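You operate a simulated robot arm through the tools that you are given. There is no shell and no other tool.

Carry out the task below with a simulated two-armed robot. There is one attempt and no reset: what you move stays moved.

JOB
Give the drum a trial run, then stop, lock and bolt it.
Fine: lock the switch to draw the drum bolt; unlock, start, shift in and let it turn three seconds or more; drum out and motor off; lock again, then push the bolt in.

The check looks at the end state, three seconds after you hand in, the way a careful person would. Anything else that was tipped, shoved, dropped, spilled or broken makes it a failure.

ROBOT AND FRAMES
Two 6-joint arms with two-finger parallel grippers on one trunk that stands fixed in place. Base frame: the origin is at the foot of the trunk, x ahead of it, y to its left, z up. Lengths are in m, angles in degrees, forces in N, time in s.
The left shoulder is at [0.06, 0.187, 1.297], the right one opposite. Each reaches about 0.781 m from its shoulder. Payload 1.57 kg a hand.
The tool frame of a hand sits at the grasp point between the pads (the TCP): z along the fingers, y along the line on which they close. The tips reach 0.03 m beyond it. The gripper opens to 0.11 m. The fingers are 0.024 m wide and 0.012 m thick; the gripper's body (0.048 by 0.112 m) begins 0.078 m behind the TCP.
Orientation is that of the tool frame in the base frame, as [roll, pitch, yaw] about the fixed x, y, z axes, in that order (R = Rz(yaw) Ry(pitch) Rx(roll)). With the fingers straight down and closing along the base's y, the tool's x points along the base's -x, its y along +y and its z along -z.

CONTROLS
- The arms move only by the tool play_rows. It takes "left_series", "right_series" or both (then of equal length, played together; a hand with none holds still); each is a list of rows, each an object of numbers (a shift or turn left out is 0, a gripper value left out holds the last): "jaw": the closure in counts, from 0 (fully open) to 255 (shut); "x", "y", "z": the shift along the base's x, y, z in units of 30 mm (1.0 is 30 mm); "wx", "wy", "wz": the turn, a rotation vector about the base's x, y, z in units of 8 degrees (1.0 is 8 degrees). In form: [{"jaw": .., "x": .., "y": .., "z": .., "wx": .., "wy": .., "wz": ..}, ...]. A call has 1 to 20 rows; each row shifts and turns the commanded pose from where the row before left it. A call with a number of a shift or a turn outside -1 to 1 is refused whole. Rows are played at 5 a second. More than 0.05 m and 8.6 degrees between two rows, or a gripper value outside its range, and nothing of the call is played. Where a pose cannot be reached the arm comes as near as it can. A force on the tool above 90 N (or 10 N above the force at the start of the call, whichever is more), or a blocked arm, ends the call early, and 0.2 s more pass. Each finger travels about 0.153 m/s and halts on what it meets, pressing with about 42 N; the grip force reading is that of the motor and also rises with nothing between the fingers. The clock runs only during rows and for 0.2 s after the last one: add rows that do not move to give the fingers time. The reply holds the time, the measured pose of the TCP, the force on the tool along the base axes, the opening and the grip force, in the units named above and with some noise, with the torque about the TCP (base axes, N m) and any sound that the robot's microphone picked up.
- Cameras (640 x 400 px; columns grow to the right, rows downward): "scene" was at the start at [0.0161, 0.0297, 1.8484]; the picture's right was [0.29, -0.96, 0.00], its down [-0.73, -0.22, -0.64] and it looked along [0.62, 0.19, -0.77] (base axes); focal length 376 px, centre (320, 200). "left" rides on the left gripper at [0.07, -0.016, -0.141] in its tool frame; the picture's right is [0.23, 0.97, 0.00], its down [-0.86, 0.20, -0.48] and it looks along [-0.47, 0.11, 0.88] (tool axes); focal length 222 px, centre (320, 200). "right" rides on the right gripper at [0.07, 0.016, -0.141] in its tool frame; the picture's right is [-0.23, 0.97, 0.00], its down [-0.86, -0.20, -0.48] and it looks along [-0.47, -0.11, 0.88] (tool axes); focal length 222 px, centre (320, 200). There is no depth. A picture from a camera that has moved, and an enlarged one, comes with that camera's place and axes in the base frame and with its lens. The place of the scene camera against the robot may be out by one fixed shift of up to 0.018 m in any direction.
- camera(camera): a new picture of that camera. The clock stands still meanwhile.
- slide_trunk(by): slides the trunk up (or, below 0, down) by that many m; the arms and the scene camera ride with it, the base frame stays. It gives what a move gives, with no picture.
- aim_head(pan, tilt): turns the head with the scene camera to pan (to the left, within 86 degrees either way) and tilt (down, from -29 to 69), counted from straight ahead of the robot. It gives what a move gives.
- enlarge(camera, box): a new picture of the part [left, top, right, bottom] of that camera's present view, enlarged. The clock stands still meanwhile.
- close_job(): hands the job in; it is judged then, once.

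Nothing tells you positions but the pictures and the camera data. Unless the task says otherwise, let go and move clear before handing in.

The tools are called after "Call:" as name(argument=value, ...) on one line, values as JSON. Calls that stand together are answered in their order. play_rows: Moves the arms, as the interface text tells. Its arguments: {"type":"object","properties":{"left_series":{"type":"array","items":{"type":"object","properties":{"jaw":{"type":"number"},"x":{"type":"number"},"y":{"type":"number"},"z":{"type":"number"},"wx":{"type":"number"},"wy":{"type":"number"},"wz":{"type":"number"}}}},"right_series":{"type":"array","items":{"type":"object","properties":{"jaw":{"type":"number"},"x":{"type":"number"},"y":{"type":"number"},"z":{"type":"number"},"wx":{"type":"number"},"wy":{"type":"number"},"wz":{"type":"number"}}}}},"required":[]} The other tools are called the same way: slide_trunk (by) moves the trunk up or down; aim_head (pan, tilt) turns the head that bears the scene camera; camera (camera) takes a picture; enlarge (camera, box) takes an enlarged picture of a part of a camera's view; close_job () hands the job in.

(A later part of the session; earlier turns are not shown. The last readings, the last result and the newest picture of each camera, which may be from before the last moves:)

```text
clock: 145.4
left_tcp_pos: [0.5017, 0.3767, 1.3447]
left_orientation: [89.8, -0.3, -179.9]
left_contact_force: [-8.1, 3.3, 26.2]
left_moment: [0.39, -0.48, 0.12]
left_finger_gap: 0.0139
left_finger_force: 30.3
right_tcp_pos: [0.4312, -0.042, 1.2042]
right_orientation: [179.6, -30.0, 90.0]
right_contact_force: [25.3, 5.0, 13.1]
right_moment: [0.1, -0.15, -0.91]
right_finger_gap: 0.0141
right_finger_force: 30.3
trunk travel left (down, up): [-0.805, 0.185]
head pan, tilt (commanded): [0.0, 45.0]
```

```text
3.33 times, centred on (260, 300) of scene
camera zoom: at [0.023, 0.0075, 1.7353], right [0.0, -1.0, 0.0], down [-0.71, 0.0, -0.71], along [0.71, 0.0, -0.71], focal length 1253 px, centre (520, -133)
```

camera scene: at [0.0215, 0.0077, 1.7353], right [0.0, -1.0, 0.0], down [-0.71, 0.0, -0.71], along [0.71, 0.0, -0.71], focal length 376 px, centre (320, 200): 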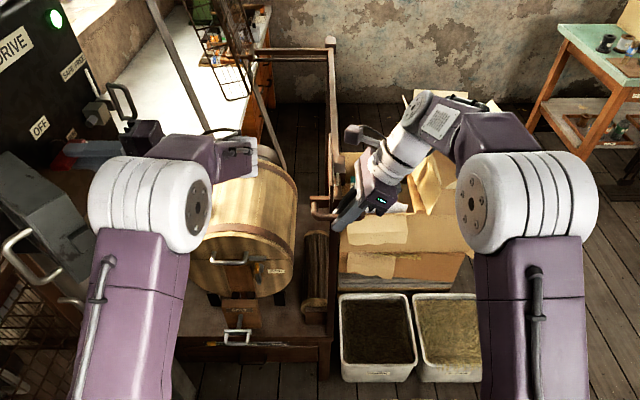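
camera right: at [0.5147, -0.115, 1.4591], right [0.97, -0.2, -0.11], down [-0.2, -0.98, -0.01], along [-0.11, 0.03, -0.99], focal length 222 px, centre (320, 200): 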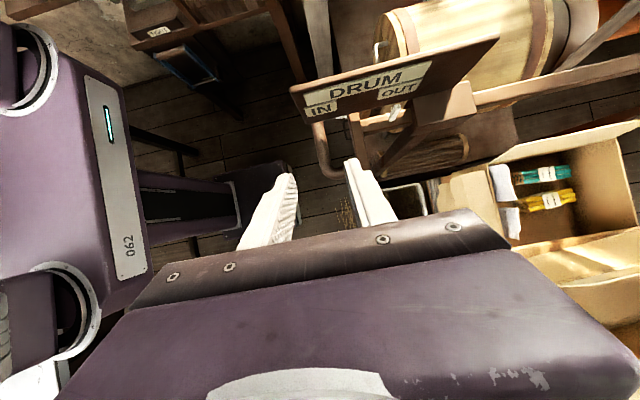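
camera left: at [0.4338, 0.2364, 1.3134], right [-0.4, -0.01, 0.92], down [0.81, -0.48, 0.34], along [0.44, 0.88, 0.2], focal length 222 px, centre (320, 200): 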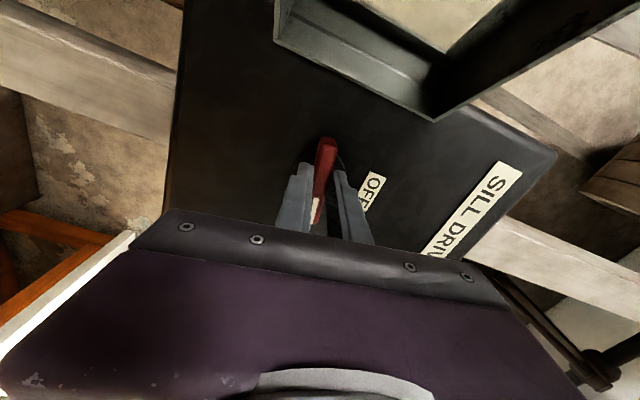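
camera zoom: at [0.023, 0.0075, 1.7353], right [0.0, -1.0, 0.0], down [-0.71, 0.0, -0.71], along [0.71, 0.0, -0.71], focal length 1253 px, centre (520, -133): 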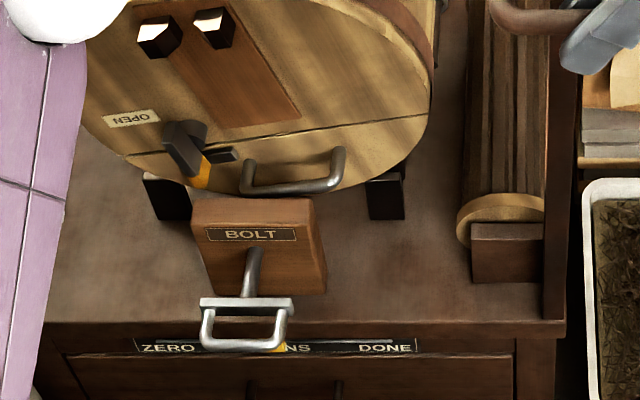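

The marker is past halfway. I'll let it run on toward DONE.

Call:
play_rows(right_series=[{}, {}, {}, {}, {}, {}, {}, {}, {}, {}, {}, {}, {}, {}, {}, {}, {}, {}])

Call:
enlarge(camera="scene", box=[180, 240, 340, 360])

Call:
play_rows(right_series=[{}])

Call:
enlarge(camera="scene", box=[180, 240, 340, 360])

```text
clock: 149.2
left_tcp_pos: [0.5016, 0.3766, 1.3445]
left_orientation: [89.8, -0.3, -179.9]
left_contact_force: [-8.5, 2.7, 26.4]
left_moment: [0.23, -0.48, 0.26]
left_finger_gap: 0.0139
left_finger_force: 30.1
right_tcp_pos: [0.4321, -0.0423, 1.2046]
right_orientation: [179.6, -30.0, 90.0]
right_contact_force: [24.7, 5.7, 11.1]
right_moment: [0.03, -0.15, -0.89]
right_finger_gap: 0.0137
right_finger_force: 30.3
trunk travel left (down, up): [-0.805, 0.185]
head pan, tilt (commanded): [0.0, 45.0]
```

```text
3.33 times, centred on (260, 300) of scene
camera zoom: at [0.0231, 0.0075, 1.7353], right [0.0, -1.0, 0.0], down [-0.71, 0.0, -0.71], along [0.71, 0.0, -0.71], focal length 1253 px, centre (520, -133)
```

zoom: 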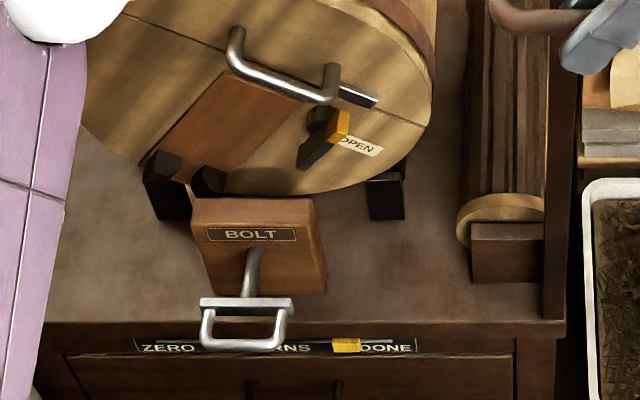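

```text
clock: 149.6
left_tcp_pos: [0.5022, 0.3759, 1.3448]
left_orientation: [89.8, -0.3, -179.9]
left_contact_force: [-8.9, 3.2, 26.9]
left_moment: [0.45, -0.44, 0.12]
left_finger_gap: 0.0137
left_finger_force: 29.9
right_tcp_pos: [0.4311, -0.0442, 1.2052]
right_orientation: [179.6, -29.9, 90.0]
right_contact_force: [25.9, 6.8, 10.9]
right_moment: [0.06, -0.13, -0.92]
right_finger_gap: 0.0137
right_finger_force: 30.2
trunk travel left (down, up): [-0.805, 0.185]
head pan, tilt (commanded): [0.0, 45.0]
```

```text
3.33 times, centred on (260, 300) of scene
camera zoom: at [0.0231, 0.0074, 1.7353], right [0.0, -1.0, 0.0], down [-0.71, 0.0, -0.71], along [0.71, 0.0, -0.71], focal length 1253 px, centre (520, -133)
```

zoom: 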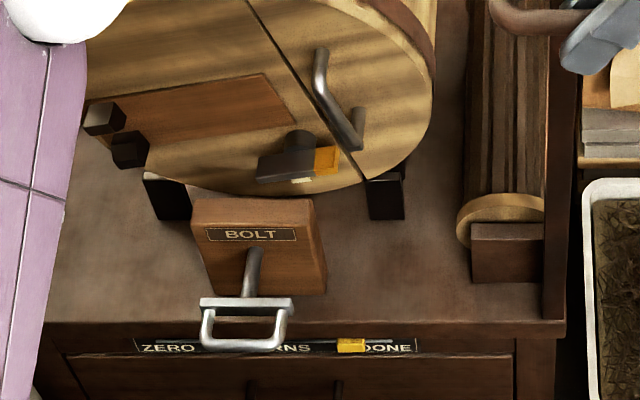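

The marker is nearly at DONE. About three more seconds.

Call:
play_rows(right_series=[{}, {}, {}, {}, {}, {}, {}, {}, {}, {}, {}, {}, {}, {}])

Call:
enlarge(camera="scene", box=[180, 240, 340, 360])

```text
clock: 152.6
left_tcp_pos: [0.5002, 0.3776, 1.3457]
left_orientation: [89.9, -0.2, -179.9]
left_contact_force: [-9.7, 3.6, 25.3]
left_moment: [0.42, -0.43, 0.15]
left_finger_gap: 0.0136
left_finger_force: 30.4
right_tcp_pos: [0.4314, -0.0434, 1.2046]
right_orientation: [179.6, -29.9, 90.0]
right_contact_force: [24.5, 5.6, 9.9]
right_moment: [0.05, -0.09, -0.91]
right_finger_gap: 0.0139
right_finger_force: 29.9
trunk travel left (down, up): [-0.805, 0.185]
head pan, tilt (commanded): [0.0, 45.0]
```

```text
3.33 times, centred on (260, 300) of scene
camera zoom: at [0.0232, 0.0074, 1.7353], right [0.0, -1.0, 0.0], down [-0.71, 0.0, -0.71], along [0.71, 0.0, -0.71], focal length 1253 px, centre (520, -133)
```

zoom: 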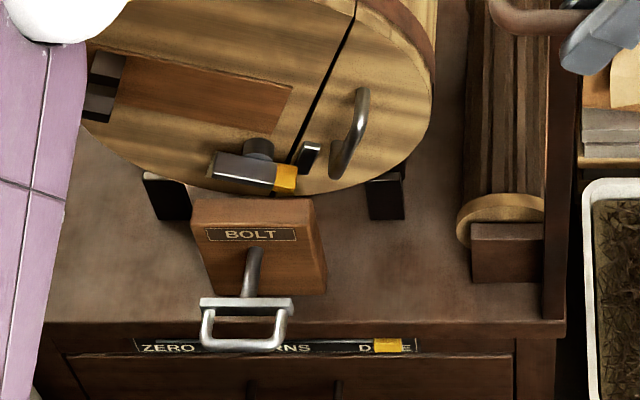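

The TURNS marker is on DONE after about 14 s of turning. Now shifting the drum OUT.

Call:
play_rows(right_series=[{"x": 0.5}, {"x": 0.5}, {"x": 0.5}, {"x": 0.5}, {"x": 0.4}, {}])

Call:
enlarge(camera="scene", box=[180, 120, 400, 360])

```text
clock: 154.0
left_tcp_pos: [0.5011, 0.3766, 1.3453]
left_orientation: [89.9, -0.2, 179.9]
left_contact_force: [2.7, -1.4, 19.6]
left_moment: [0.19, -0.38, 0.22]
left_finger_gap: 0.0136
left_finger_force: 30.3
right_tcp_pos: [0.5011, -0.0427, 1.2043]
right_orientation: [179.8, -30.0, 90.0]
right_contact_force: [2.6, 6.5, 5.2]
right_moment: [-0.42, 0.07, -0.81]
right_finger_gap: 0.0139
right_finger_force: 30.6
trunk travel left (down, up): [-0.805, 0.185]
head pan, tilt (commanded): [0.0, 45.0]
```

```text
1.67 times, centred on (290, 240) of scene
camera zoom: at [0.0218, 0.0071, 1.7352], right [0.0, -1.0, 0.0], down [-0.71, 0.0, -0.71], along [0.71, 0.0, -0.71], focal length 626 px, centre (370, 133)
```

zoom: 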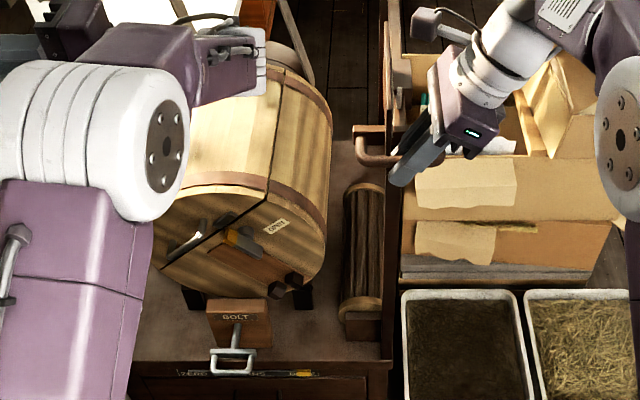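

The rod is back at its OUT position. I'll nudge to confirm it's at the stop and see the drum coast down.

Call:
play_rows(right_series=[{"x": 0.1}, {}, {}, {}, {}])

Call:
enlarge(camera="scene", box=[180, 120, 400, 360])

Call:
enlarge(camera="right", box=[240, 60, 480, 210])

```text
clock: 155.2
left_tcp_pos: [0.5011, 0.3766, 1.344]
left_orientation: [89.9, -0.3, 179.8]
left_contact_force: [6.1, -3.6, 19.7]
left_moment: [0.36, -0.35, 0.11]
left_finger_gap: 0.0137
left_finger_force: 29.9
right_tcp_pos: [0.5026, -0.0427, 1.2054]
right_orientation: [180.0, -30.0, 90.0]
right_contact_force: [-5.3, 11.7, -0.5]
right_moment: [0.36, 0.0, -0.87]
right_finger_gap: 0.0141
right_finger_force: 30.1
trunk travel left (down, up): [-0.805, 0.185]
head pan, tilt (commanded): [0.0, 45.0]
```

```text
1.67 times, centred on (290, 240) of scene
camera zoom: at [0.0212, 0.0074, 1.7352], right [0.0, -1.0, 0.0], down [-0.71, 0.0, -0.71], along [0.71, 0.0, -0.71], focal length 626 px, centre (370, 133)
```

zoom: 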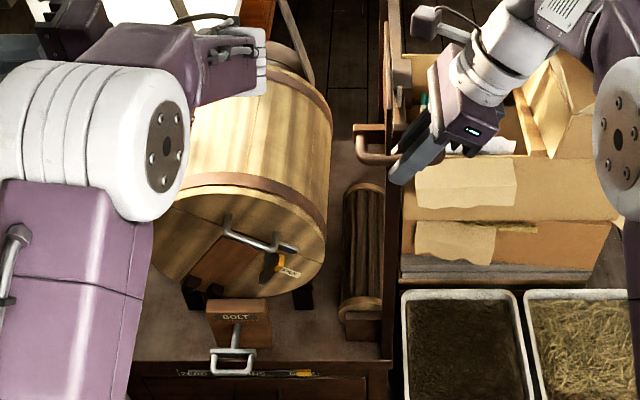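

```text
2.67 times, centred on (360, 135) of right
camera zoom: at [0.5181, -0.053, 1.3618], right [0.97, -0.2, -0.11], down [-0.2, -0.98, -0.01], along [-0.11, 0.04, -0.99], focal length 592 px, centre (213, 373)
```

zoom: 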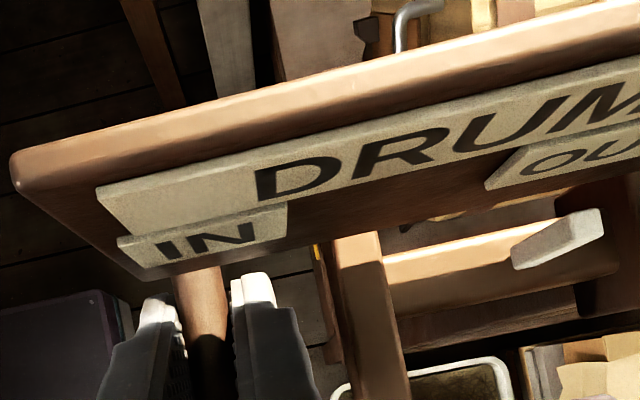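

The drum is swinging to rest with its lugs toward the bottom, rod OUT. Now the motor off: turning the knob back 90°.

Call:
play_rows(left_series=[{"wy": -1}, {"wy": -1}, {"wy": -1, "z": -0.02}, {"wy": -1, "z": -0.02}, {"wy": -1, "z": -0.02}, {"wy": -1, "z": -0.02}, {"wy": -1, "z": -0.02, "x": 0.03}, {"wy": -1, "x": 0.03}, {"wy": -1}, {"wy": -1}])

Call:
play_rows(left_series=[{"wy": -0.7}, {"wy": -0.55}, {}])

Call:
camera(camera="left")

Call:
camera(camera="scene")

```text
clock: 157.4
left_tcp_pos: [0.5041, 0.3765, 1.3405]
left_orientation: [90.0, 79.9, 179.9]
left_contact_force: [22.8, -6.9, -1.6]
left_moment: [0.48, 0.06, -0.5]
left_finger_gap: 0.0137
left_finger_force: 30.3
right_tcp_pos: [0.5038, -0.0429, 1.2045]
right_orientation: [-179.8, -30.0, 90.0]
right_contact_force: [-25.1, 9.9, 9.4]
right_moment: [-0.35, 0.12, -0.81]
right_finger_gap: 0.0143
right_finger_force: 30.4
trunk travel left (down, up): [-0.805, 0.185]
head pan, tilt (commanded): [0.0, 45.0]
```

```text
clock: 158.2
left_tcp_pos: [0.505, 0.3755, 1.3406]
left_orientation: [101.3, 89.7, -168.9]
left_contact_force: [27.8, -7.4, 0.0]
left_moment: [0.16, 0.14, -0.44]
left_finger_gap: 0.0138
left_finger_force: 30.7
right_tcp_pos: [0.5035, -0.0436, 1.2039]
right_orientation: [-179.8, -29.9, 89.9]
right_contact_force: [-28.1, 7.4, 14.0]
right_moment: [-0.62, 0.17, -0.78]
right_finger_gap: 0.0141
right_finger_force: 30.8
trunk travel left (down, up): [-0.805, 0.185]
head pan, tilt (commanded): [0.0, 45.0]
```

```text
taken
camera left: at [0.5191, 0.2359, 1.2699], right [-0.97, 0.0, -0.22], down [-0.2, -0.48, 0.86], along [-0.1, 0.88, 0.47], focal length 222 px, centre (320, 200)
```

left: 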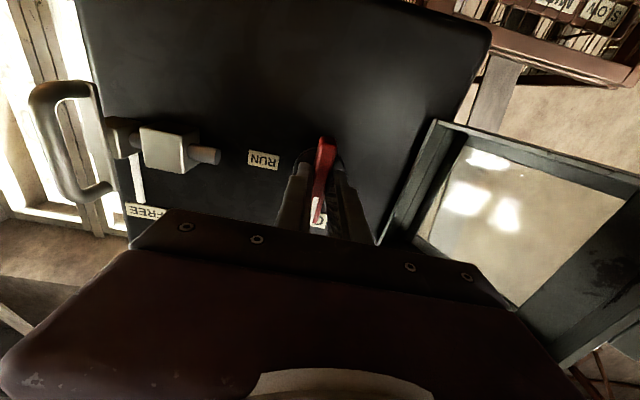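

```text
taken
camera scene: at [0.0232, 0.0077, 1.7353], right [0.0, -1.0, 0.0], down [-0.71, 0.0, -0.71], along [0.71, 0.0, -0.71], focal length 376 px, centre (320, 200)
```

scene: 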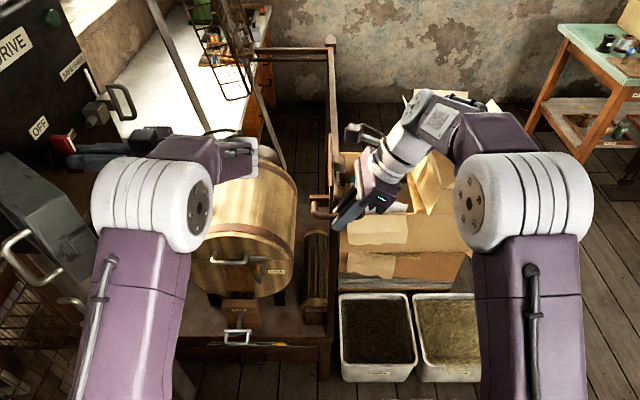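

The lamp is out and the knob is at OFF. I'll relax both hands, release, and withdraw the right hand from the rod along its tilt.

Call:
play_rows(right_series=[{"x": -0.1}, {"jaw": 195}, {}, {"y": -0.53, "z": 0.85}, {"y": -0.53, "z": 0.85}, {"y": -0.53, "z": 0.85}, {"y": -0.53, "z": 0.85}, {}])

Call:
camera(camera="right")

Call:
enlarge(camera="scene", box=[180, 120, 400, 360])

```text
clock: 160.0
left_tcp_pos: [0.5053, 0.3763, 1.34]
left_orientation: [78.1, 89.6, 168.0]
left_contact_force: [5.0, 1.6, 5.8]
left_moment: [1.01, 0.02, -0.07]
left_finger_gap: 0.0141
left_finger_force: 29.8
right_tcp_pos: [0.5029, -0.1077, 1.3066]
right_orientation: [179.9, -30.1, 89.9]
right_contact_force: [0.9, 1.3, 0.0]
right_moment: [0.0, -0.02, 0.01]
right_finger_gap: 0.026
right_finger_force: 0.0
trunk travel left (down, up): [-0.805, 0.185]
head pan, tilt (commanded): [0.0, 45.0]
```

```text
taken
camera right: at [0.5177, -0.1171, 1.4634], right [0.97, -0.2, -0.11], down [-0.2, -0.98, -0.01], along [-0.11, 0.04, -0.99], focal length 222 px, centre (320, 200)
```

right: 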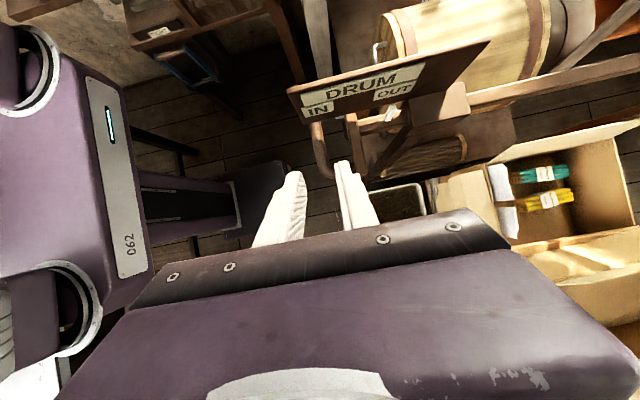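

```text
1.67 times, centred on (290, 240) of scene
camera zoom: at [0.0251, 0.0073, 1.7352], right [0.0, -1.0, 0.0], down [-0.71, 0.0, -0.71], along [0.71, 0.0, -0.71], focal length 626 px, centre (370, 133)
```

zoom: 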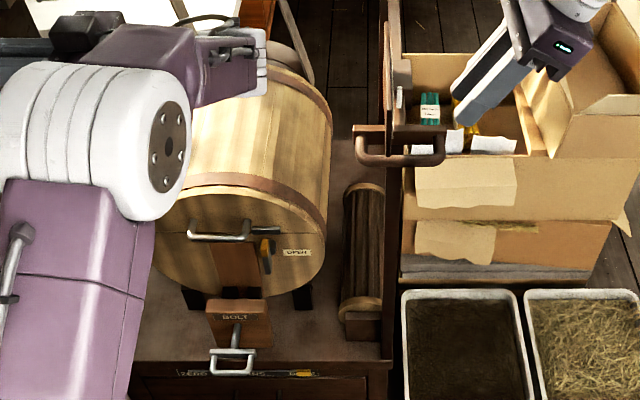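

Drum at rest with lugs at the bottom, rod OUT. I'll move the right hand back to its watching position and release the left hand from the knob.

Call:
play_rows(right_series=[{"x": -0.79, "y": -0.8}, {"x": -0.79, "y": -0.8}, {"x": -0.79, "y": -0.8}, {"x": -0.79, "y": -0.8}, {"x": -0.79, "y": -0.8}, {"x": -0.79, "y": -0.7}], left_series=[{"jaw": 140}, {}, {"y": -0.7}, {"y": -0.9}, {"y": -0.9}, {"y": -0.9}])

Call:
play_rows(right_series=[{"z": -0.2, "wx": 0.94}, {"z": -0.2, "wx": 0.94}, {"z": -0.2, "wx": 0.94}, {"z": -0.2, "wx": 0.94}, {"z": -0.2, "wx": 0.94}, {"z": -0.2, "wx": 0.94}, {"z": -0.2, "wx": 0.94}, {"z": -0.2, "wx": 0.92}, {}])

Call:
camera(camera="left")

Call:
camera(camera="right")

```text
clock: 161.4
left_tcp_pos: [0.5027, 0.273, 1.3416]
left_orientation: [72.3, 89.5, 162.4]
left_contact_force: [0.1, 0.3, -1.1]
left_moment: [-0.01, -0.01, 0.0]
left_finger_gap: 0.0496
left_finger_force: 0.0
right_tcp_pos: [0.3588, -0.2493, 1.307]
right_orientation: [180.0, -30.1, 90.1]
right_contact_force: [0.8, 0.7, 0.2]
right_moment: [-0.01, 0.01, 0.04]
right_finger_gap: 0.026
right_finger_force: 0.1
trunk travel left (down, up): [-0.805, 0.185]
head pan, tilt (commanded): [0.0, 45.0]
```

```text
clock: 163.4
left_tcp_pos: [0.5033, 0.2748, 1.3416]
left_orientation: [83.9, 89.7, 174.0]
left_contact_force: [0.7, 0.8, -0.5]
left_moment: [0.0, 0.01, 0.0]
left_finger_gap: 0.0497
left_finger_force: 0.1
right_tcp_pos: [0.357, -0.2402, 1.2545]
right_orientation: [171.1, -89.9, 98.6]
right_contact_force: [0.1, 0.0, 0.3]
right_moment: [0.03, 0.01, -0.02]
right_finger_gap: 0.026
right_finger_force: 0.1
right hand out of reach, approached as far as the arm can: row 8
trunk travel left (down, up): [-0.805, 0.185]
head pan, tilt (commanded): [0.0, 45.0]
```

```text
taken
camera left: at [0.5183, 0.1344, 1.2697], right [-0.98, 0.0, -0.22], down [-0.19, -0.48, 0.86], along [-0.11, 0.88, 0.47], focal length 222 px, centre (320, 200)
```

left: 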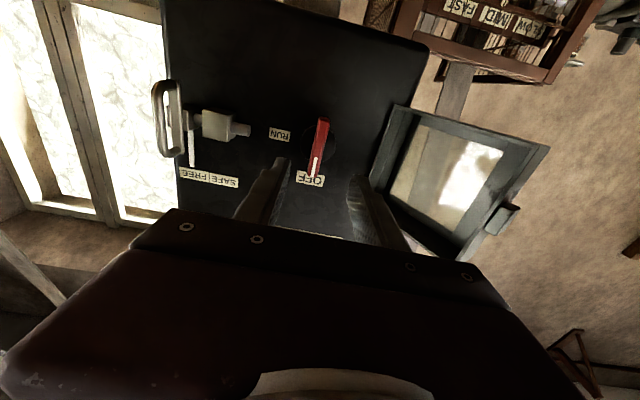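

```text
taken
camera right: at [0.3717, -0.3819, 1.3247], right [0.97, 0.0, -0.23], down [-0.2, -0.48, -0.85], along [-0.1, 0.88, -0.47], focal length 222 px, centre (320, 200)
```

right: 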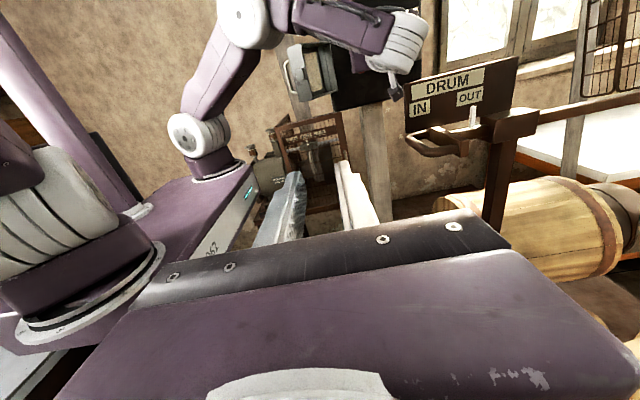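

Switch OFF, slide FREE, rod OUT. Now I'll go back to the hood handle the way I came and swing the hood shut along the same arc.

Call:
play_rows(left_series=[{"y": -0.7}, {"y": -0.6}, {"x": -0.89, "wz": 0.163, "jaw": 195}, {"x": -0.89, "wz": 0.163}, {"x": -0.89, "wz": 0.163}, {"x": -0.89, "wz": 0.163}, {"x": -0.89, "wz": 0.163}, {"x": -0.89, "wz": 0.163}, {"x": -0.89, "wz": 0.163}, {}])

Call:
camera(camera="left")

Call:
enlarge(camera="left", box=[200, 60, 440, 230])

```text
clock: 165.6
left_tcp_pos: [0.3173, 0.2364, 1.3385]
left_orientation: [91.7, 89.7, -169.2]
left_contact_force: [0.1, 0.5, -0.4]
left_moment: [-0.01, -0.01, 0.03]
left_finger_gap: 0.026
left_finger_force: 0.1
right_tcp_pos: [0.3575, -0.2417, 1.2541]
right_orientation: [-168.0, -89.8, 77.6]
right_contact_force: [0.8, -0.2, 0.0]
right_moment: [0.02, 0.03, 0.01]
right_finger_gap: 0.0261
right_finger_force: 0.0
trunk travel left (down, up): [-0.805, 0.185]
head pan, tilt (commanded): [0.0, 45.0]
```

```text
taken
camera left: at [0.3533, 0.0999, 1.2684], right [-0.96, -0.15, -0.22], down [-0.12, -0.5, 0.86], along [-0.24, 0.85, 0.47], focal length 222 px, centre (320, 200)
```

left: 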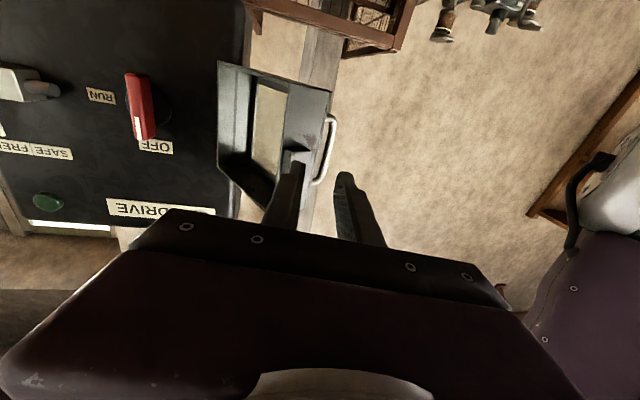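

```text
2.35 times, centred on (320, 145) of left
camera zoom: at [0.3533, 0.0999, 1.2684], right [-0.96, -0.15, -0.22], down [-0.12, -0.5, 0.86], along [-0.24, 0.85, 0.47], focal length 523 px, centre (320, 329)
```

zoom: 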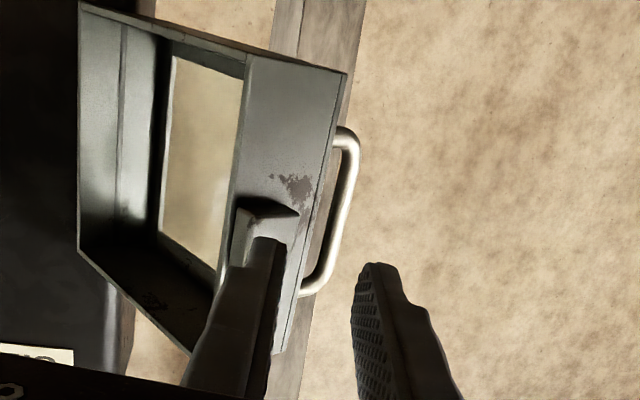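

The bar is a little to one side, so I'll shift 9 mm, widen the jaw slightly, then move in.

Call:
play_rows(left_series=[{"x": -0.3, "y": -0.03, "jaw": 176}, {"x": -0.13, "y": 0.8}, {"x": -0.13, "y": 0.8}])

Call:
enlarge(camera="left", box=[200, 60, 440, 230])

```text
clock: 166.4
left_tcp_pos: [0.3002, 0.2834, 1.3397]
left_orientation: [87.2, 89.6, -173.7]
left_contact_force: [0.0, -0.8, 0.1]
left_moment: [-0.01, 0.01, 0.03]
left_finger_gap: 0.0342
left_finger_force: 0.0
right_tcp_pos: [0.3571, -0.2418, 1.2548]
right_orientation: [-174.7, -89.8, 84.5]
right_contact_force: [-0.7, 0.2, 0.1]
right_moment: [0.02, 0.01, -0.02]
right_finger_gap: 0.0262
right_finger_force: 0.0
trunk travel left (down, up): [-0.805, 0.185]
head pan, tilt (commanded): [0.0, 45.0]
```

```text
2.35 times, centred on (320, 145) of left
camera zoom: at [0.3371, 0.1471, 1.2689], right [-0.96, -0.15, -0.22], down [-0.12, -0.5, 0.86], along [-0.24, 0.85, 0.47], focal length 523 px, centre (320, 329)
```

zoom: 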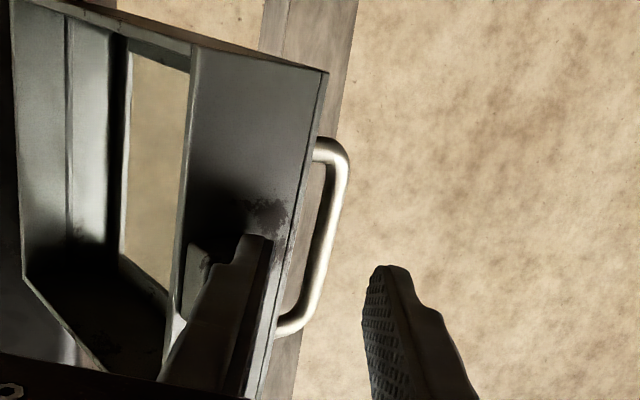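

The hood has swung open to about 118°, so the handle can't be entered from here. Instead I'll close the fingers and push the handle bar from its outer side, easing the hood round. First I shift sideways to clear the bar.

Call:
play_rows(left_series=[{"jaw": 255}, {"x": -0.45, "y": -0.07}, {"x": -0.42, "y": -0.07}, {}])

Call:
enlarge(camera="left", box=[200, 60, 440, 230])

Call:
aim_head(pan=45, tilt=45)

Call:
camera(camera="scene")

```text
clock: 167.4
left_tcp_pos: [0.2744, 0.279, 1.3411]
left_orientation: [79.3, 89.6, 178.4]
left_contact_force: [0.0, -0.6, 0.6]
left_moment: [0.01, 0.03, 0.05]
left_finger_gap: 0.0002
left_finger_force: 21.2
right_tcp_pos: [0.358, -0.2416, 1.2548]
right_orientation: [-166.9, -89.8, 76.7]
right_contact_force: [1.0, -0.5, -0.4]
right_moment: [-0.01, 0.01, -0.01]
right_finger_gap: 0.0256
right_finger_force: 0.1
trunk travel left (down, up): [-0.805, 0.185]
head pan, tilt (commanded): [0.0, 45.0]
```

```text
2.35 times, centred on (320, 145) of left
camera zoom: at [0.3112, 0.1426, 1.2691], right [-0.96, -0.15, -0.22], down [-0.12, -0.5, 0.86], along [-0.24, 0.85, 0.47], focal length 523 px, centre (320, 329)
```

zoom: 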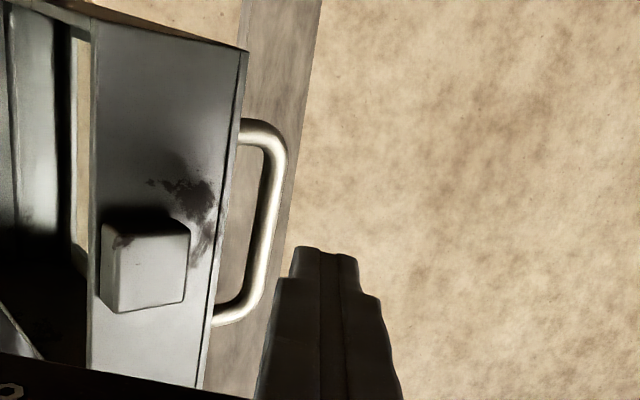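

```text
clock: 168.5
left_tcp_pos: [0.2744, 0.2788, 1.34]
left_orientation: [79.6, 89.6, 178.7]
left_contact_force: [0.0, -0.4, 0.6]
left_moment: [0.0, 0.0, 0.0]
left_finger_gap: 0.0
left_finger_force: 21.7
right_tcp_pos: [0.3569, -0.242, 1.2543]
right_orientation: [-172.6, -89.8, 82.4]
right_contact_force: [-0.3, -1.2, 0.2]
right_moment: [0.01, 0.01, 0.04]
right_finger_gap: 0.0258
right_finger_force: 0.1
trunk travel left (down, up): [-0.805, 0.185]
head pan, tilt (commanded): [45.0, 45.0]
```

```text
taken
camera scene: at [0.0001, 0.0646, 1.7352], right [0.71, -0.71, 0.0], down [-0.5, -0.5, -0.71], along [0.5, 0.5, -0.71], focal length 376 px, centre (320, 200)
```

scene: 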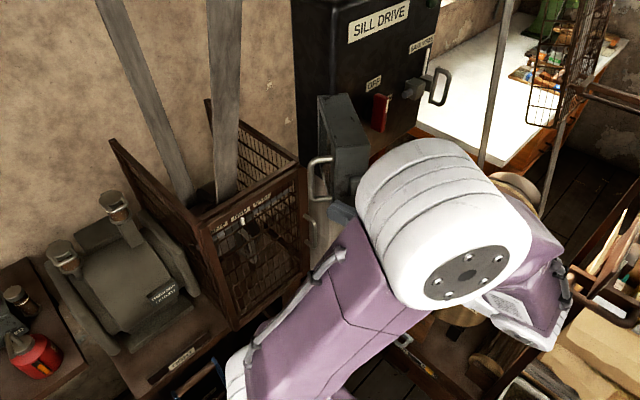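

Call:
play_rows(left_series=[{"x": -0.13, "y": 0.8}, {"x": -0.13, "y": 0.8}])

Call:
enlarge(camera="left", box=[200, 60, 440, 230])

```text
clock: 169.1
left_tcp_pos: [0.2671, 0.3268, 1.3392]
left_orientation: [87.3, 89.6, -173.5]
left_contact_force: [0.0, 0.8, -1.0]
left_moment: [-0.01, 0.01, 0.01]
left_finger_gap: 0.0001
left_finger_force: 21.4
right_tcp_pos: [0.3566, -0.2404, 1.2556]
right_orientation: [-179.4, -89.7, 89.3]
right_contact_force: [-0.1, -0.7, -0.4]
right_moment: [-0.01, 0.0, 0.0]
right_finger_gap: 0.0257
right_finger_force: 0.0
trunk travel left (down, up): [-0.805, 0.185]
head pan, tilt (commanded): [45.0, 45.0]
```

```text
2.35 times, centred on (320, 145) of left
camera zoom: at [0.3029, 0.1913, 1.2693], right [-0.96, -0.15, -0.22], down [-0.12, -0.5, 0.86], along [-0.24, 0.85, 0.47], focal length 523 px, centre (320, 329)
```

zoom: 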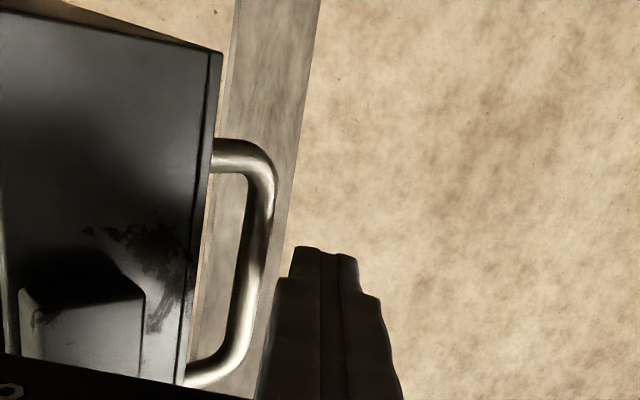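

The fingertips are beside the bar's outer side. I'll now push it round the arc slowly.

Call:
play_rows(left_series=[{"x": 0.19, "y": 0.09}, {"x": 0.21, "y": -0.3}, {"x": 0.21, "y": -0.3}, {"x": 0.32, "y": -0.33}, {"x": 0.32, "y": -0.33}, {"x": 0.37, "y": -0.27}, {"x": 0.37, "y": -0.27}])

Call:
enlarge(camera="left", box=[120, 0, 440, 230])

Call:
enlarge(camera="right", box=[240, 0, 440, 130])

```text
clock: 170.7
left_tcp_pos: [0.3262, 0.2746, 1.341]
left_orientation: [78.6, 89.7, 177.7]
left_contact_force: [0.2, 0.4, 0.8]
left_moment: [0.0, -0.04, -0.02]
left_finger_gap: 0.0
left_finger_force: 21.5
right_tcp_pos: [0.3581, -0.2419, 1.2541]
right_orientation: [-165.3, -89.8, 75.1]
right_contact_force: [-0.2, -0.2, 0.5]
right_moment: [0.02, 0.0, 0.01]
right_finger_gap: 0.0258
right_finger_force: 0.1
trunk travel left (down, up): [-0.805, 0.185]
head pan, tilt (commanded): [45.0, 45.0]
```

```text
1.74 times, centred on (280, 115) of left
camera zoom: at [0.3633, 0.1383, 1.2697], right [-0.96, -0.15, -0.22], down [-0.12, -0.5, 0.86], along [-0.24, 0.85, 0.47], focal length 386 px, centre (390, 348)
```

zoom: 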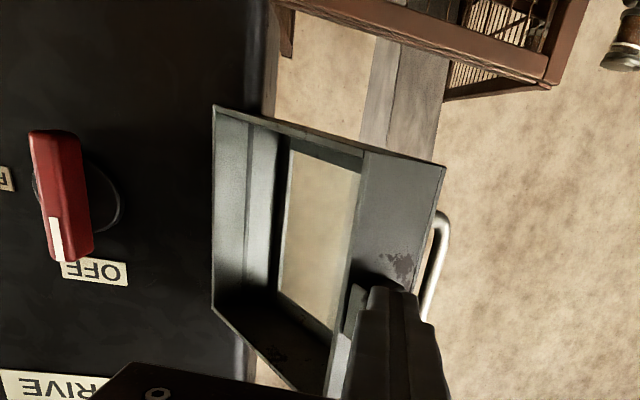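

```text
3.08 times, centred on (340, 65) of right
camera zoom: at [0.3725, -0.3825, 1.3245], right [0.97, 0.0, -0.23], down [-0.2, -0.48, -0.85], along [-0.11, 0.88, -0.47], focal length 684 px, centre (258, 615)
```

zoom: 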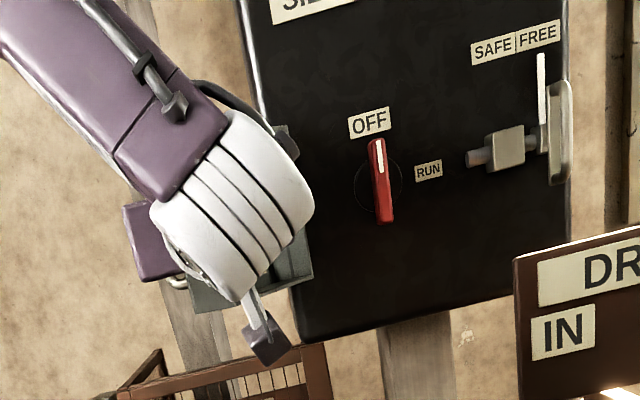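

The fingertip slipped past the bar without moving the hood. But it now sits just behind the hood's end block, which is a better place to push. I'll settle it beside the block and push that round to about 85°, where the handle can be gripped again.

Call:
play_rows(left_series=[{"x": -0.25, "y": 0.2}, {"x": 0.05, "y": 0.02}])

Call:
enlarge(camera="left", box=[200, 60, 440, 230])

```text
clock: 171.3
left_tcp_pos: [0.3201, 0.281, 1.3396]
left_orientation: [77.3, 89.6, 176.5]
left_contact_force: [-0.6, -0.2, -0.8]
left_moment: [0.01, 0.0, 0.02]
left_finger_gap: 0.0
left_finger_force: 21.5
right_tcp_pos: [0.3587, -0.2416, 1.2543]
right_orientation: [-168.6, -89.8, 78.4]
right_contact_force: [-0.6, -0.2, -0.4]
right_moment: [0.0, 0.01, -0.02]
right_finger_gap: 0.026
right_finger_force: 0.1
trunk travel left (down, up): [-0.805, 0.185]
head pan, tilt (commanded): [45.0, 45.0]
```

```text
2.35 times, centred on (320, 145) of left
camera zoom: at [0.3573, 0.1452, 1.2699], right [-0.96, -0.15, -0.22], down [-0.12, -0.5, 0.86], along [-0.24, 0.85, 0.47], focal length 523 px, centre (320, 329)
```

zoom: 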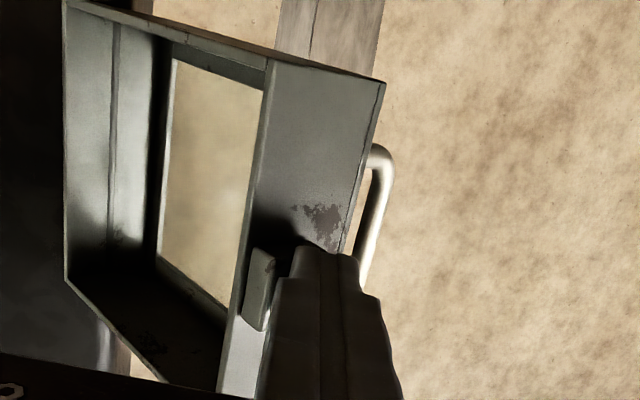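

The fingertip is beside the block, close to the end wall. Pushing.

Call:
play_rows(left_series=[{"x": 0.32, "y": -0.2}, {"x": 0.32, "y": -0.2}, {"x": 0.38, "y": -0.18}, {"x": 0.38, "y": -0.18}])

Call:
enlarge(camera="left", box=[160, 20, 440, 230])

```text
clock: 172.3
left_tcp_pos: [0.3629, 0.2592, 1.3404]
left_orientation: [76.2, 89.5, 175.4]
left_contact_force: [0.5, 0.1, 0.5]
left_moment: [-0.02, 0.01, -0.01]
left_finger_gap: 0.0
left_finger_force: 21.2
right_tcp_pos: [0.3577, -0.2413, 1.2548]
right_orientation: [-165.3, -89.8, 75.0]
right_contact_force: [0.0, -0.4, -0.6]
right_moment: [0.0, -0.02, 0.02]
right_finger_gap: 0.026
right_finger_force: 0.0
trunk travel left (down, up): [-0.805, 0.185]
head pan, tilt (commanded): [45.0, 45.0]
```

```text
1.90 times, centred on (300, 125) of left
camera zoom: at [0.3994, 0.1226, 1.2699], right [-0.96, -0.15, -0.22], down [-0.12, -0.5, 0.86], along [-0.24, 0.85, 0.47], focal length 423 px, centre (358, 343)
```

zoom: 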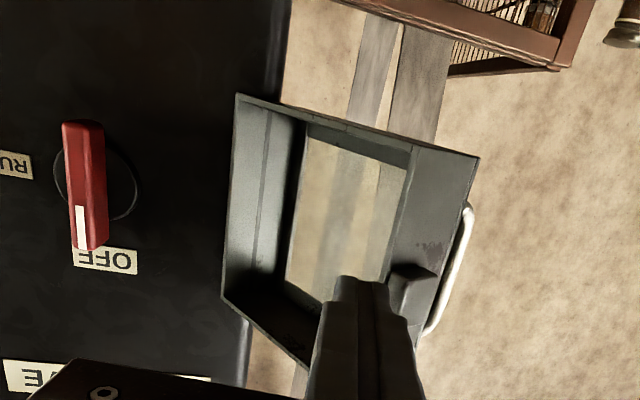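

I misjudged the hood's angle: it is at its full-open stop (about 126°), so I was 2 cm short. I'll back out, go to the corrected spot beside the block, and check before pushing.

Call:
play_rows(left_series=[{"y": -0.6}, {"x": -0.8}, {"x": -0.8}, {"x": -0.45}, {"y": 0.6}, {"y": 0.6, "x": -0.05}])

Call:
enlarge(camera="left", box=[200, 60, 440, 230])

```text
clock: 173.7
left_tcp_pos: [0.298, 0.2779, 1.3407]
left_orientation: [85.4, 89.6, -175.5]
left_contact_force: [0.3, -0.2, 0.2]
left_moment: [0.03, 0.0, -0.01]
left_finger_gap: 0.0001
left_finger_force: 21.4
right_tcp_pos: [0.356, -0.24, 1.2544]
right_orientation: [-179.7, -89.7, 89.4]
right_contact_force: [0.6, 0.0, 0.4]
right_moment: [-0.02, -0.02, -0.01]
right_finger_gap: 0.0261
right_finger_force: 0.0
trunk travel left (down, up): [-0.805, 0.185]
head pan, tilt (commanded): [45.0, 45.0]
```

```text
2.35 times, centred on (320, 145) of left
camera zoom: at [0.3353, 0.1419, 1.2701], right [-0.96, -0.15, -0.22], down [-0.12, -0.5, 0.86], along [-0.24, 0.85, 0.47], focal length 523 px, centre (320, 329)
```

zoom: 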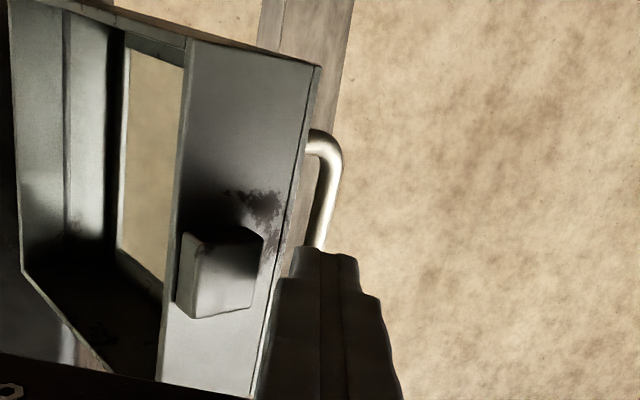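

Call:
play_rows(left_series=[{"x": 0.1, "y": 0.3}, {"x": 0.07, "y": 0.25}])

Call:
enlarge(camera="left", box=[200, 60, 440, 230])

```text
clock: 174.3
left_tcp_pos: [0.3035, 0.2941, 1.3403]
left_orientation: [83.1, 89.7, -177.8]
left_contact_force: [0.1, -0.1, -0.6]
left_moment: [-0.01, 0.0, 0.03]
left_finger_gap: 0.0
left_finger_force: 21.3
right_tcp_pos: [0.357, -0.2404, 1.255]
right_orientation: [-175.7, -89.8, 85.4]
right_contact_force: [-0.4, 0.1, 0.0]
right_moment: [-0.04, 0.0, 0.01]
right_finger_gap: 0.0259
right_finger_force: 0.1
trunk travel left (down, up): [-0.805, 0.185]
head pan, tilt (commanded): [45.0, 45.0]
```

```text
2.35 times, centred on (320, 145) of left
camera zoom: at [0.3408, 0.1578, 1.2698], right [-0.96, -0.15, -0.22], down [-0.12, -0.5, 0.86], along [-0.24, 0.85, 0.47], focal length 523 px, centre (320, 329)
```

zoom: 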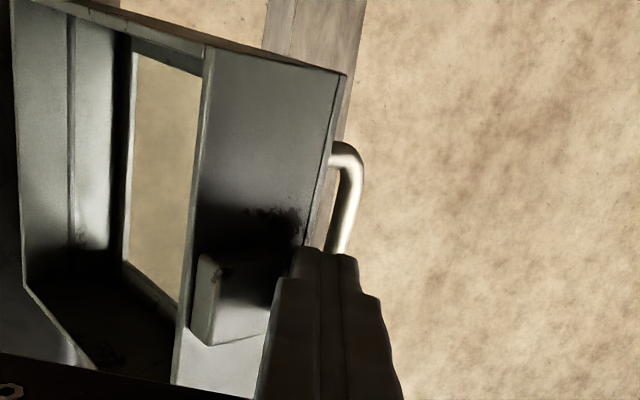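

Call:
play_rows(left_series=[{"x": 0.22, "y": -0.1}, {"x": 0.22, "y": -0.15}, {"x": 0.22, "y": -0.16}])

Call:
enlarge(camera="left", box=[200, 60, 440, 230])

```text
clock: 175.1
left_tcp_pos: [0.3241, 0.28, 1.3404]
left_orientation: [74.8, 89.6, 174.0]
left_contact_force: [0.5, 0.0, -0.8]
left_moment: [0.03, 0.0, 0.02]
left_finger_gap: 0.0
left_finger_force: 21.8
right_tcp_pos: [0.3584, -0.2419, 1.2546]
right_orientation: [-170.2, -89.8, 79.8]
right_contact_force: [0.1, 0.0, 0.0]
right_moment: [0.03, 0.0, 0.02]
right_finger_gap: 0.0259
right_finger_force: 0.0
trunk travel left (down, up): [-0.805, 0.185]
head pan, tilt (commanded): [45.0, 45.0]
```

```text
2.35 times, centred on (320, 145) of left
camera zoom: at [0.3607, 0.1444, 1.2695], right [-0.96, -0.15, -0.22], down [-0.12, -0.5, 0.86], along [-0.24, 0.85, 0.47], focal length 523 px, centre (320, 329)
```

zoom: 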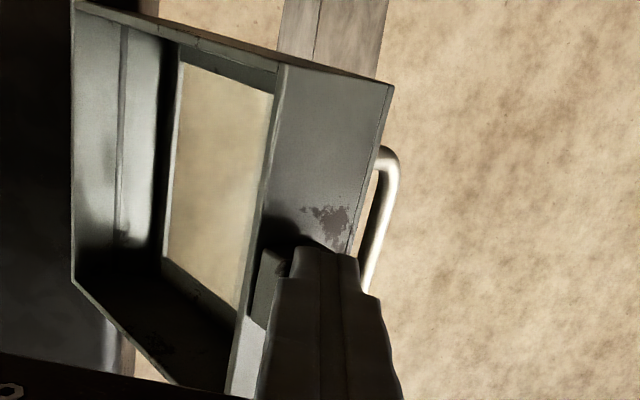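

Still no contact, so the tip must be further from the wall than I thought. I'll back out, return to the outer side, and advance gently until the fingertip just touches the end wall.

Call:
play_rows(left_series=[{"y": -0.4}, {"x": -0.85, "y": 0.05}, {"y": 0.5, "x": -0.05}, {"y": 0.4, "x": 0.05}, {"y": 0.25, "x": 0.05}])

Call:
play_rows(left_series=[{"y": 0.15}])

Call:
play_rows(left_series=[{"y": 0.15}])

Call:
enlarge(camera="left", box=[200, 60, 440, 230])

```text
clock: 176.3
left_tcp_pos: [0.2982, 0.301, 1.3428]
left_orientation: [44.5, 89.7, 143.8]
left_contact_force: [-2.5, -14.7, -0.4]
left_moment: [-0.02, -0.02, -0.02]
left_finger_gap: 0.0
left_finger_force: 22.0
right_tcp_pos: [0.3557, -0.2469, 1.2537]
right_orientation: [-125.8, -90.0, 35.4]
right_contact_force: [0.0, -0.1, 0.0]
right_moment: [0.04, 0.01, 0.02]
right_finger_gap: 0.0256
right_finger_force: 0.0
trunk travel left (down, up): [-0.805, 0.185]
head pan, tilt (commanded): [45.0, 45.0]
```

```text
clock: 176.7
left_tcp_pos: [0.2991, 0.2997, 1.342]
left_orientation: [46.2, 89.6, 145.2]
left_contact_force: [-5.5, -30.1, -12.0]
left_moment: [-0.4, 0.07, -0.01]
left_finger_gap: 0.0
left_finger_force: 21.8
right_tcp_pos: [0.3555, -0.2495, 1.2531]
right_orientation: [4.0, -89.7, -94.3]
right_contact_force: [-0.2, -0.5, 0.4]
right_moment: [0.0, 0.03, -0.01]
right_finger_gap: 0.0257
right_finger_force: 0.1
trunk travel left (down, up): [-0.805, 0.185]
head pan, tilt (commanded): [45.0, 45.0]
```

```text
clock: 177.1
left_tcp_pos: [0.2983, 0.3011, 1.3427]
left_orientation: [44.4, 89.4, 143.5]
left_contact_force: [-8.5, -45.9, -25.5]
left_moment: [-0.83, 0.14, 0.03]
left_finger_gap: 0.0
left_finger_force: 21.0
right_tcp_pos: [0.3572, -0.2539, 1.2515]
right_orientation: [2.7, -89.6, -93.0]
right_contact_force: [0.2, -0.3, 0.5]
right_moment: [-0.01, -0.02, -0.01]
right_finger_gap: 0.0261
right_finger_force: 0.1
trunk travel left (down, up): [-0.805, 0.185]
head pan, tilt (commanded): [45.0, 45.0]
```

```text
2.35 times, centred on (320, 145) of left
camera zoom: at [0.3353, 0.1649, 1.2707], right [-0.96, -0.15, -0.22], down [-0.12, -0.51, 0.85], along [-0.24, 0.85, 0.47], focal length 523 px, centre (320, 329)
```

zoom: 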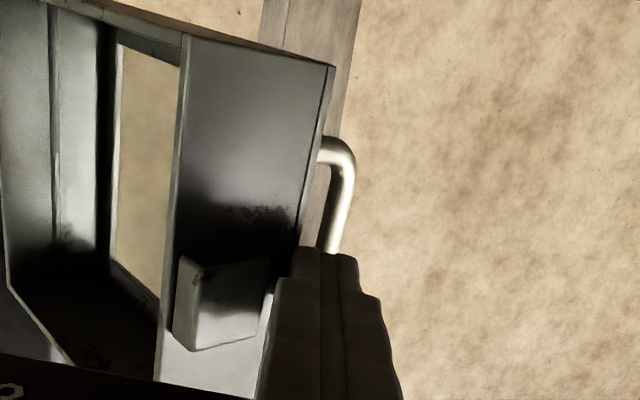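

Call:
enlarge(camera="scene", box=[280, 80, 420, 240])

Call:
enlarge(camera="right", box=[240, 0, 400, 120])

```text
2.50 times, centred on (350, 160) of scene
camera zoom: at [-0.0013, 0.048, 1.7353], right [0.71, -0.71, -0.01], down [-0.5, -0.49, -0.71], along [0.5, 0.51, -0.7], focal length 940 px, centre (245, 300)
```

zoom: 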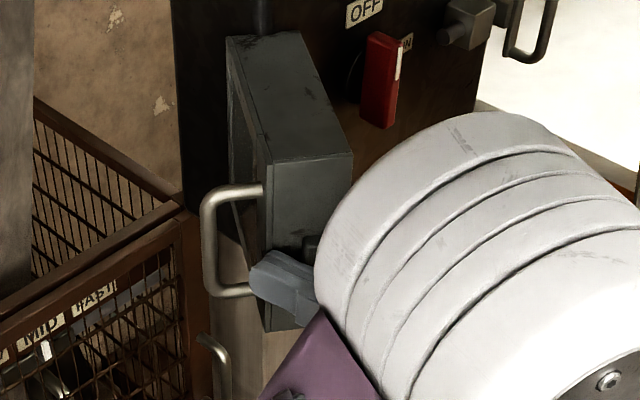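

```text
3.33 times, centred on (320, 60) of right
camera zoom: at [0.3707, -0.3952, 1.3207], right [0.97, 0.0, -0.23], down [-0.2, -0.47, -0.86], along [-0.1, 0.88, -0.46], focal length 740 px, centre (320, 667)
```

zoom: 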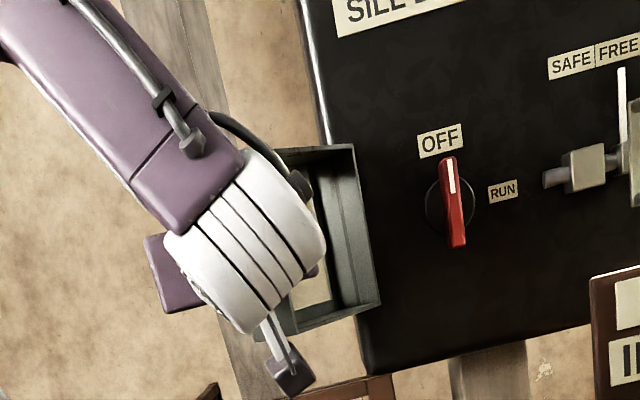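

This approach is too fiddly. The way that worked before was pushing with the fingers straight down on the hood's outer face. I'll back out, return to the open spot in front of the panel, and raise the trunk for that.

Call:
play_rows(left_series=[{"y": -0.6}, {"y": -0.7, "x": 0.2}, {"y": -0.4, "x": 0.5, "wz": -0.6}, {"x": 0.85, "wz": -0.8}, {"x": 0.85, "wz": -0.8}, {"x": 0.85, "wz": -0.8}, {"x": 0.85, "wz": -0.8}, {"x": 0.85, "wz": -0.8}, {"x": 0.6, "wz": -0.3}, {}])

Call:
camera(camera="left")

Call:
enlarge(camera="right", box=[240, 0, 440, 130])

```text
clock: 179.3
left_tcp_pos: [0.4656, 0.2631, 1.3399]
left_orientation: [81.0, 89.7, 141.0]
left_contact_force: [-0.2, -0.1, -0.4]
left_moment: [0.02, 0.02, 0.0]
left_finger_gap: 0.0001
left_finger_force: 21.2
right_tcp_pos: [0.3571, -0.2415, 1.2541]
right_orientation: [-176.1, -89.7, 85.8]
right_contact_force: [-0.2, 0.5, -0.3]
right_moment: [0.02, 0.0, 0.04]
right_finger_gap: 0.0257
right_finger_force: 0.0
trunk travel left (down, up): [-0.805, 0.185]
head pan, tilt (commanded): [45.0, 45.0]
```

```text
taken
camera left: at [0.4071, 0.134, 1.2695], right [-0.84, 0.49, -0.22], down [-0.41, -0.32, 0.86], along [0.35, 0.81, 0.47], focal length 222 px, centre (320, 200)
```

left: 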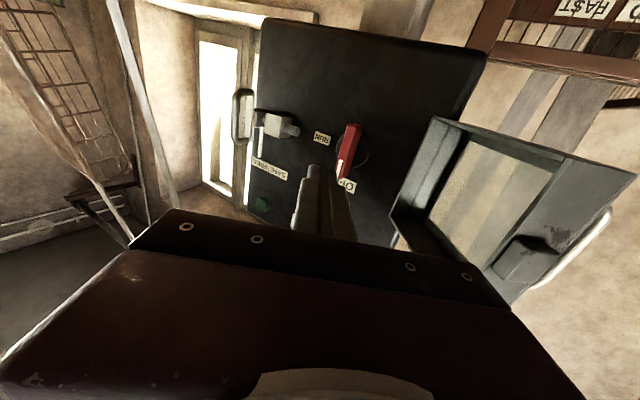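

```text
3.08 times, centred on (340, 65) of right
camera zoom: at [0.3718, -0.3821, 1.3249], right [0.97, -0.01, -0.23], down [-0.2, -0.48, -0.85], along [-0.1, 0.88, -0.47], focal length 684 px, centre (258, 615)
```

zoom: 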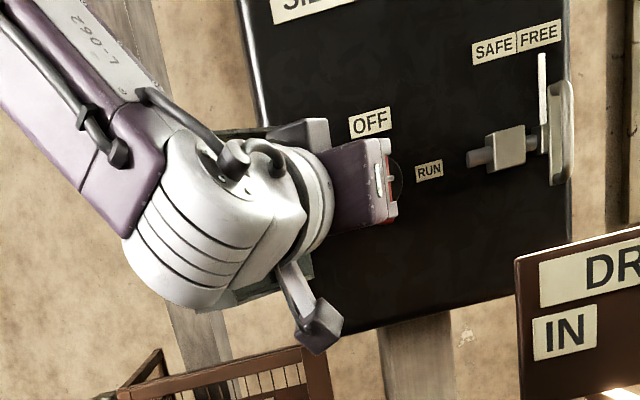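

Call:
slide_trunk(by=0.12)

Call:
play_rows(left_series=[{"x": 0.4, "y": 0.2}, {"wx": -0.914, "wy": 0.245, "wz": 0.245}, {"wx": -0.914, "wy": 0.245, "wz": 0.245}, {"wx": -0.914, "wy": 0.245, "wz": 0.245}, {"wx": -0.914, "wy": 0.245, "wz": 0.245}])

Call:
camera(camera="right")

```text
clock: 180.8
left_tcp_pos: [0.4655, 0.2634, 1.4614]
left_orientation: [80.4, 89.6, 140.4]
left_contact_force: [0.1, -0.5, -0.6]
left_moment: [-0.01, 0.0, 0.0]
left_finger_gap: 0.0
left_finger_force: 21.3
right_tcp_pos: [0.3578, -0.2409, 1.375]
right_orientation: [-172.9, -89.9, 82.8]
right_contact_force: [-0.8, -0.1, 0.1]
right_moment: [0.03, 0.0, -0.02]
right_finger_gap: 0.026
right_finger_force: 0.1
trunk travel left (down, up): [-0.925, 0.065]
head pan, tilt (commanded): [45.0, 45.0]
```

```text
clock: 182.0
left_tcp_pos: [0.4771, 0.2698, 1.4605]
left_orientation: [-169.6, 59.8, -101.7]
left_contact_force: [-0.4, 0.3, 0.2]
left_moment: [0.0, 0.01, 0.0]
left_finger_gap: 0.0001
left_finger_force: 21.7
right_tcp_pos: [0.3569, -0.242, 1.3748]
right_orientation: [-172.4, -89.8, 82.1]
right_contact_force: [-0.7, 0.5, -0.7]
right_moment: [-0.02, 0.0, -0.03]
right_finger_gap: 0.0257
right_finger_force: 0.1
trunk travel left (down, up): [-0.925, 0.065]
head pan, tilt (commanded): [45.0, 45.0]
```

```text
taken
camera right: at [0.3721, -0.3818, 1.4448], right [0.97, -0.01, -0.23], down [-0.2, -0.48, -0.85], along [-0.11, 0.88, -0.47], focal length 222 px, centre (320, 200)
```

right: 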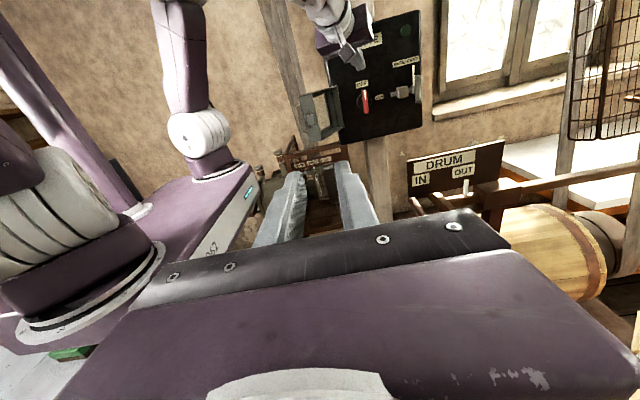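

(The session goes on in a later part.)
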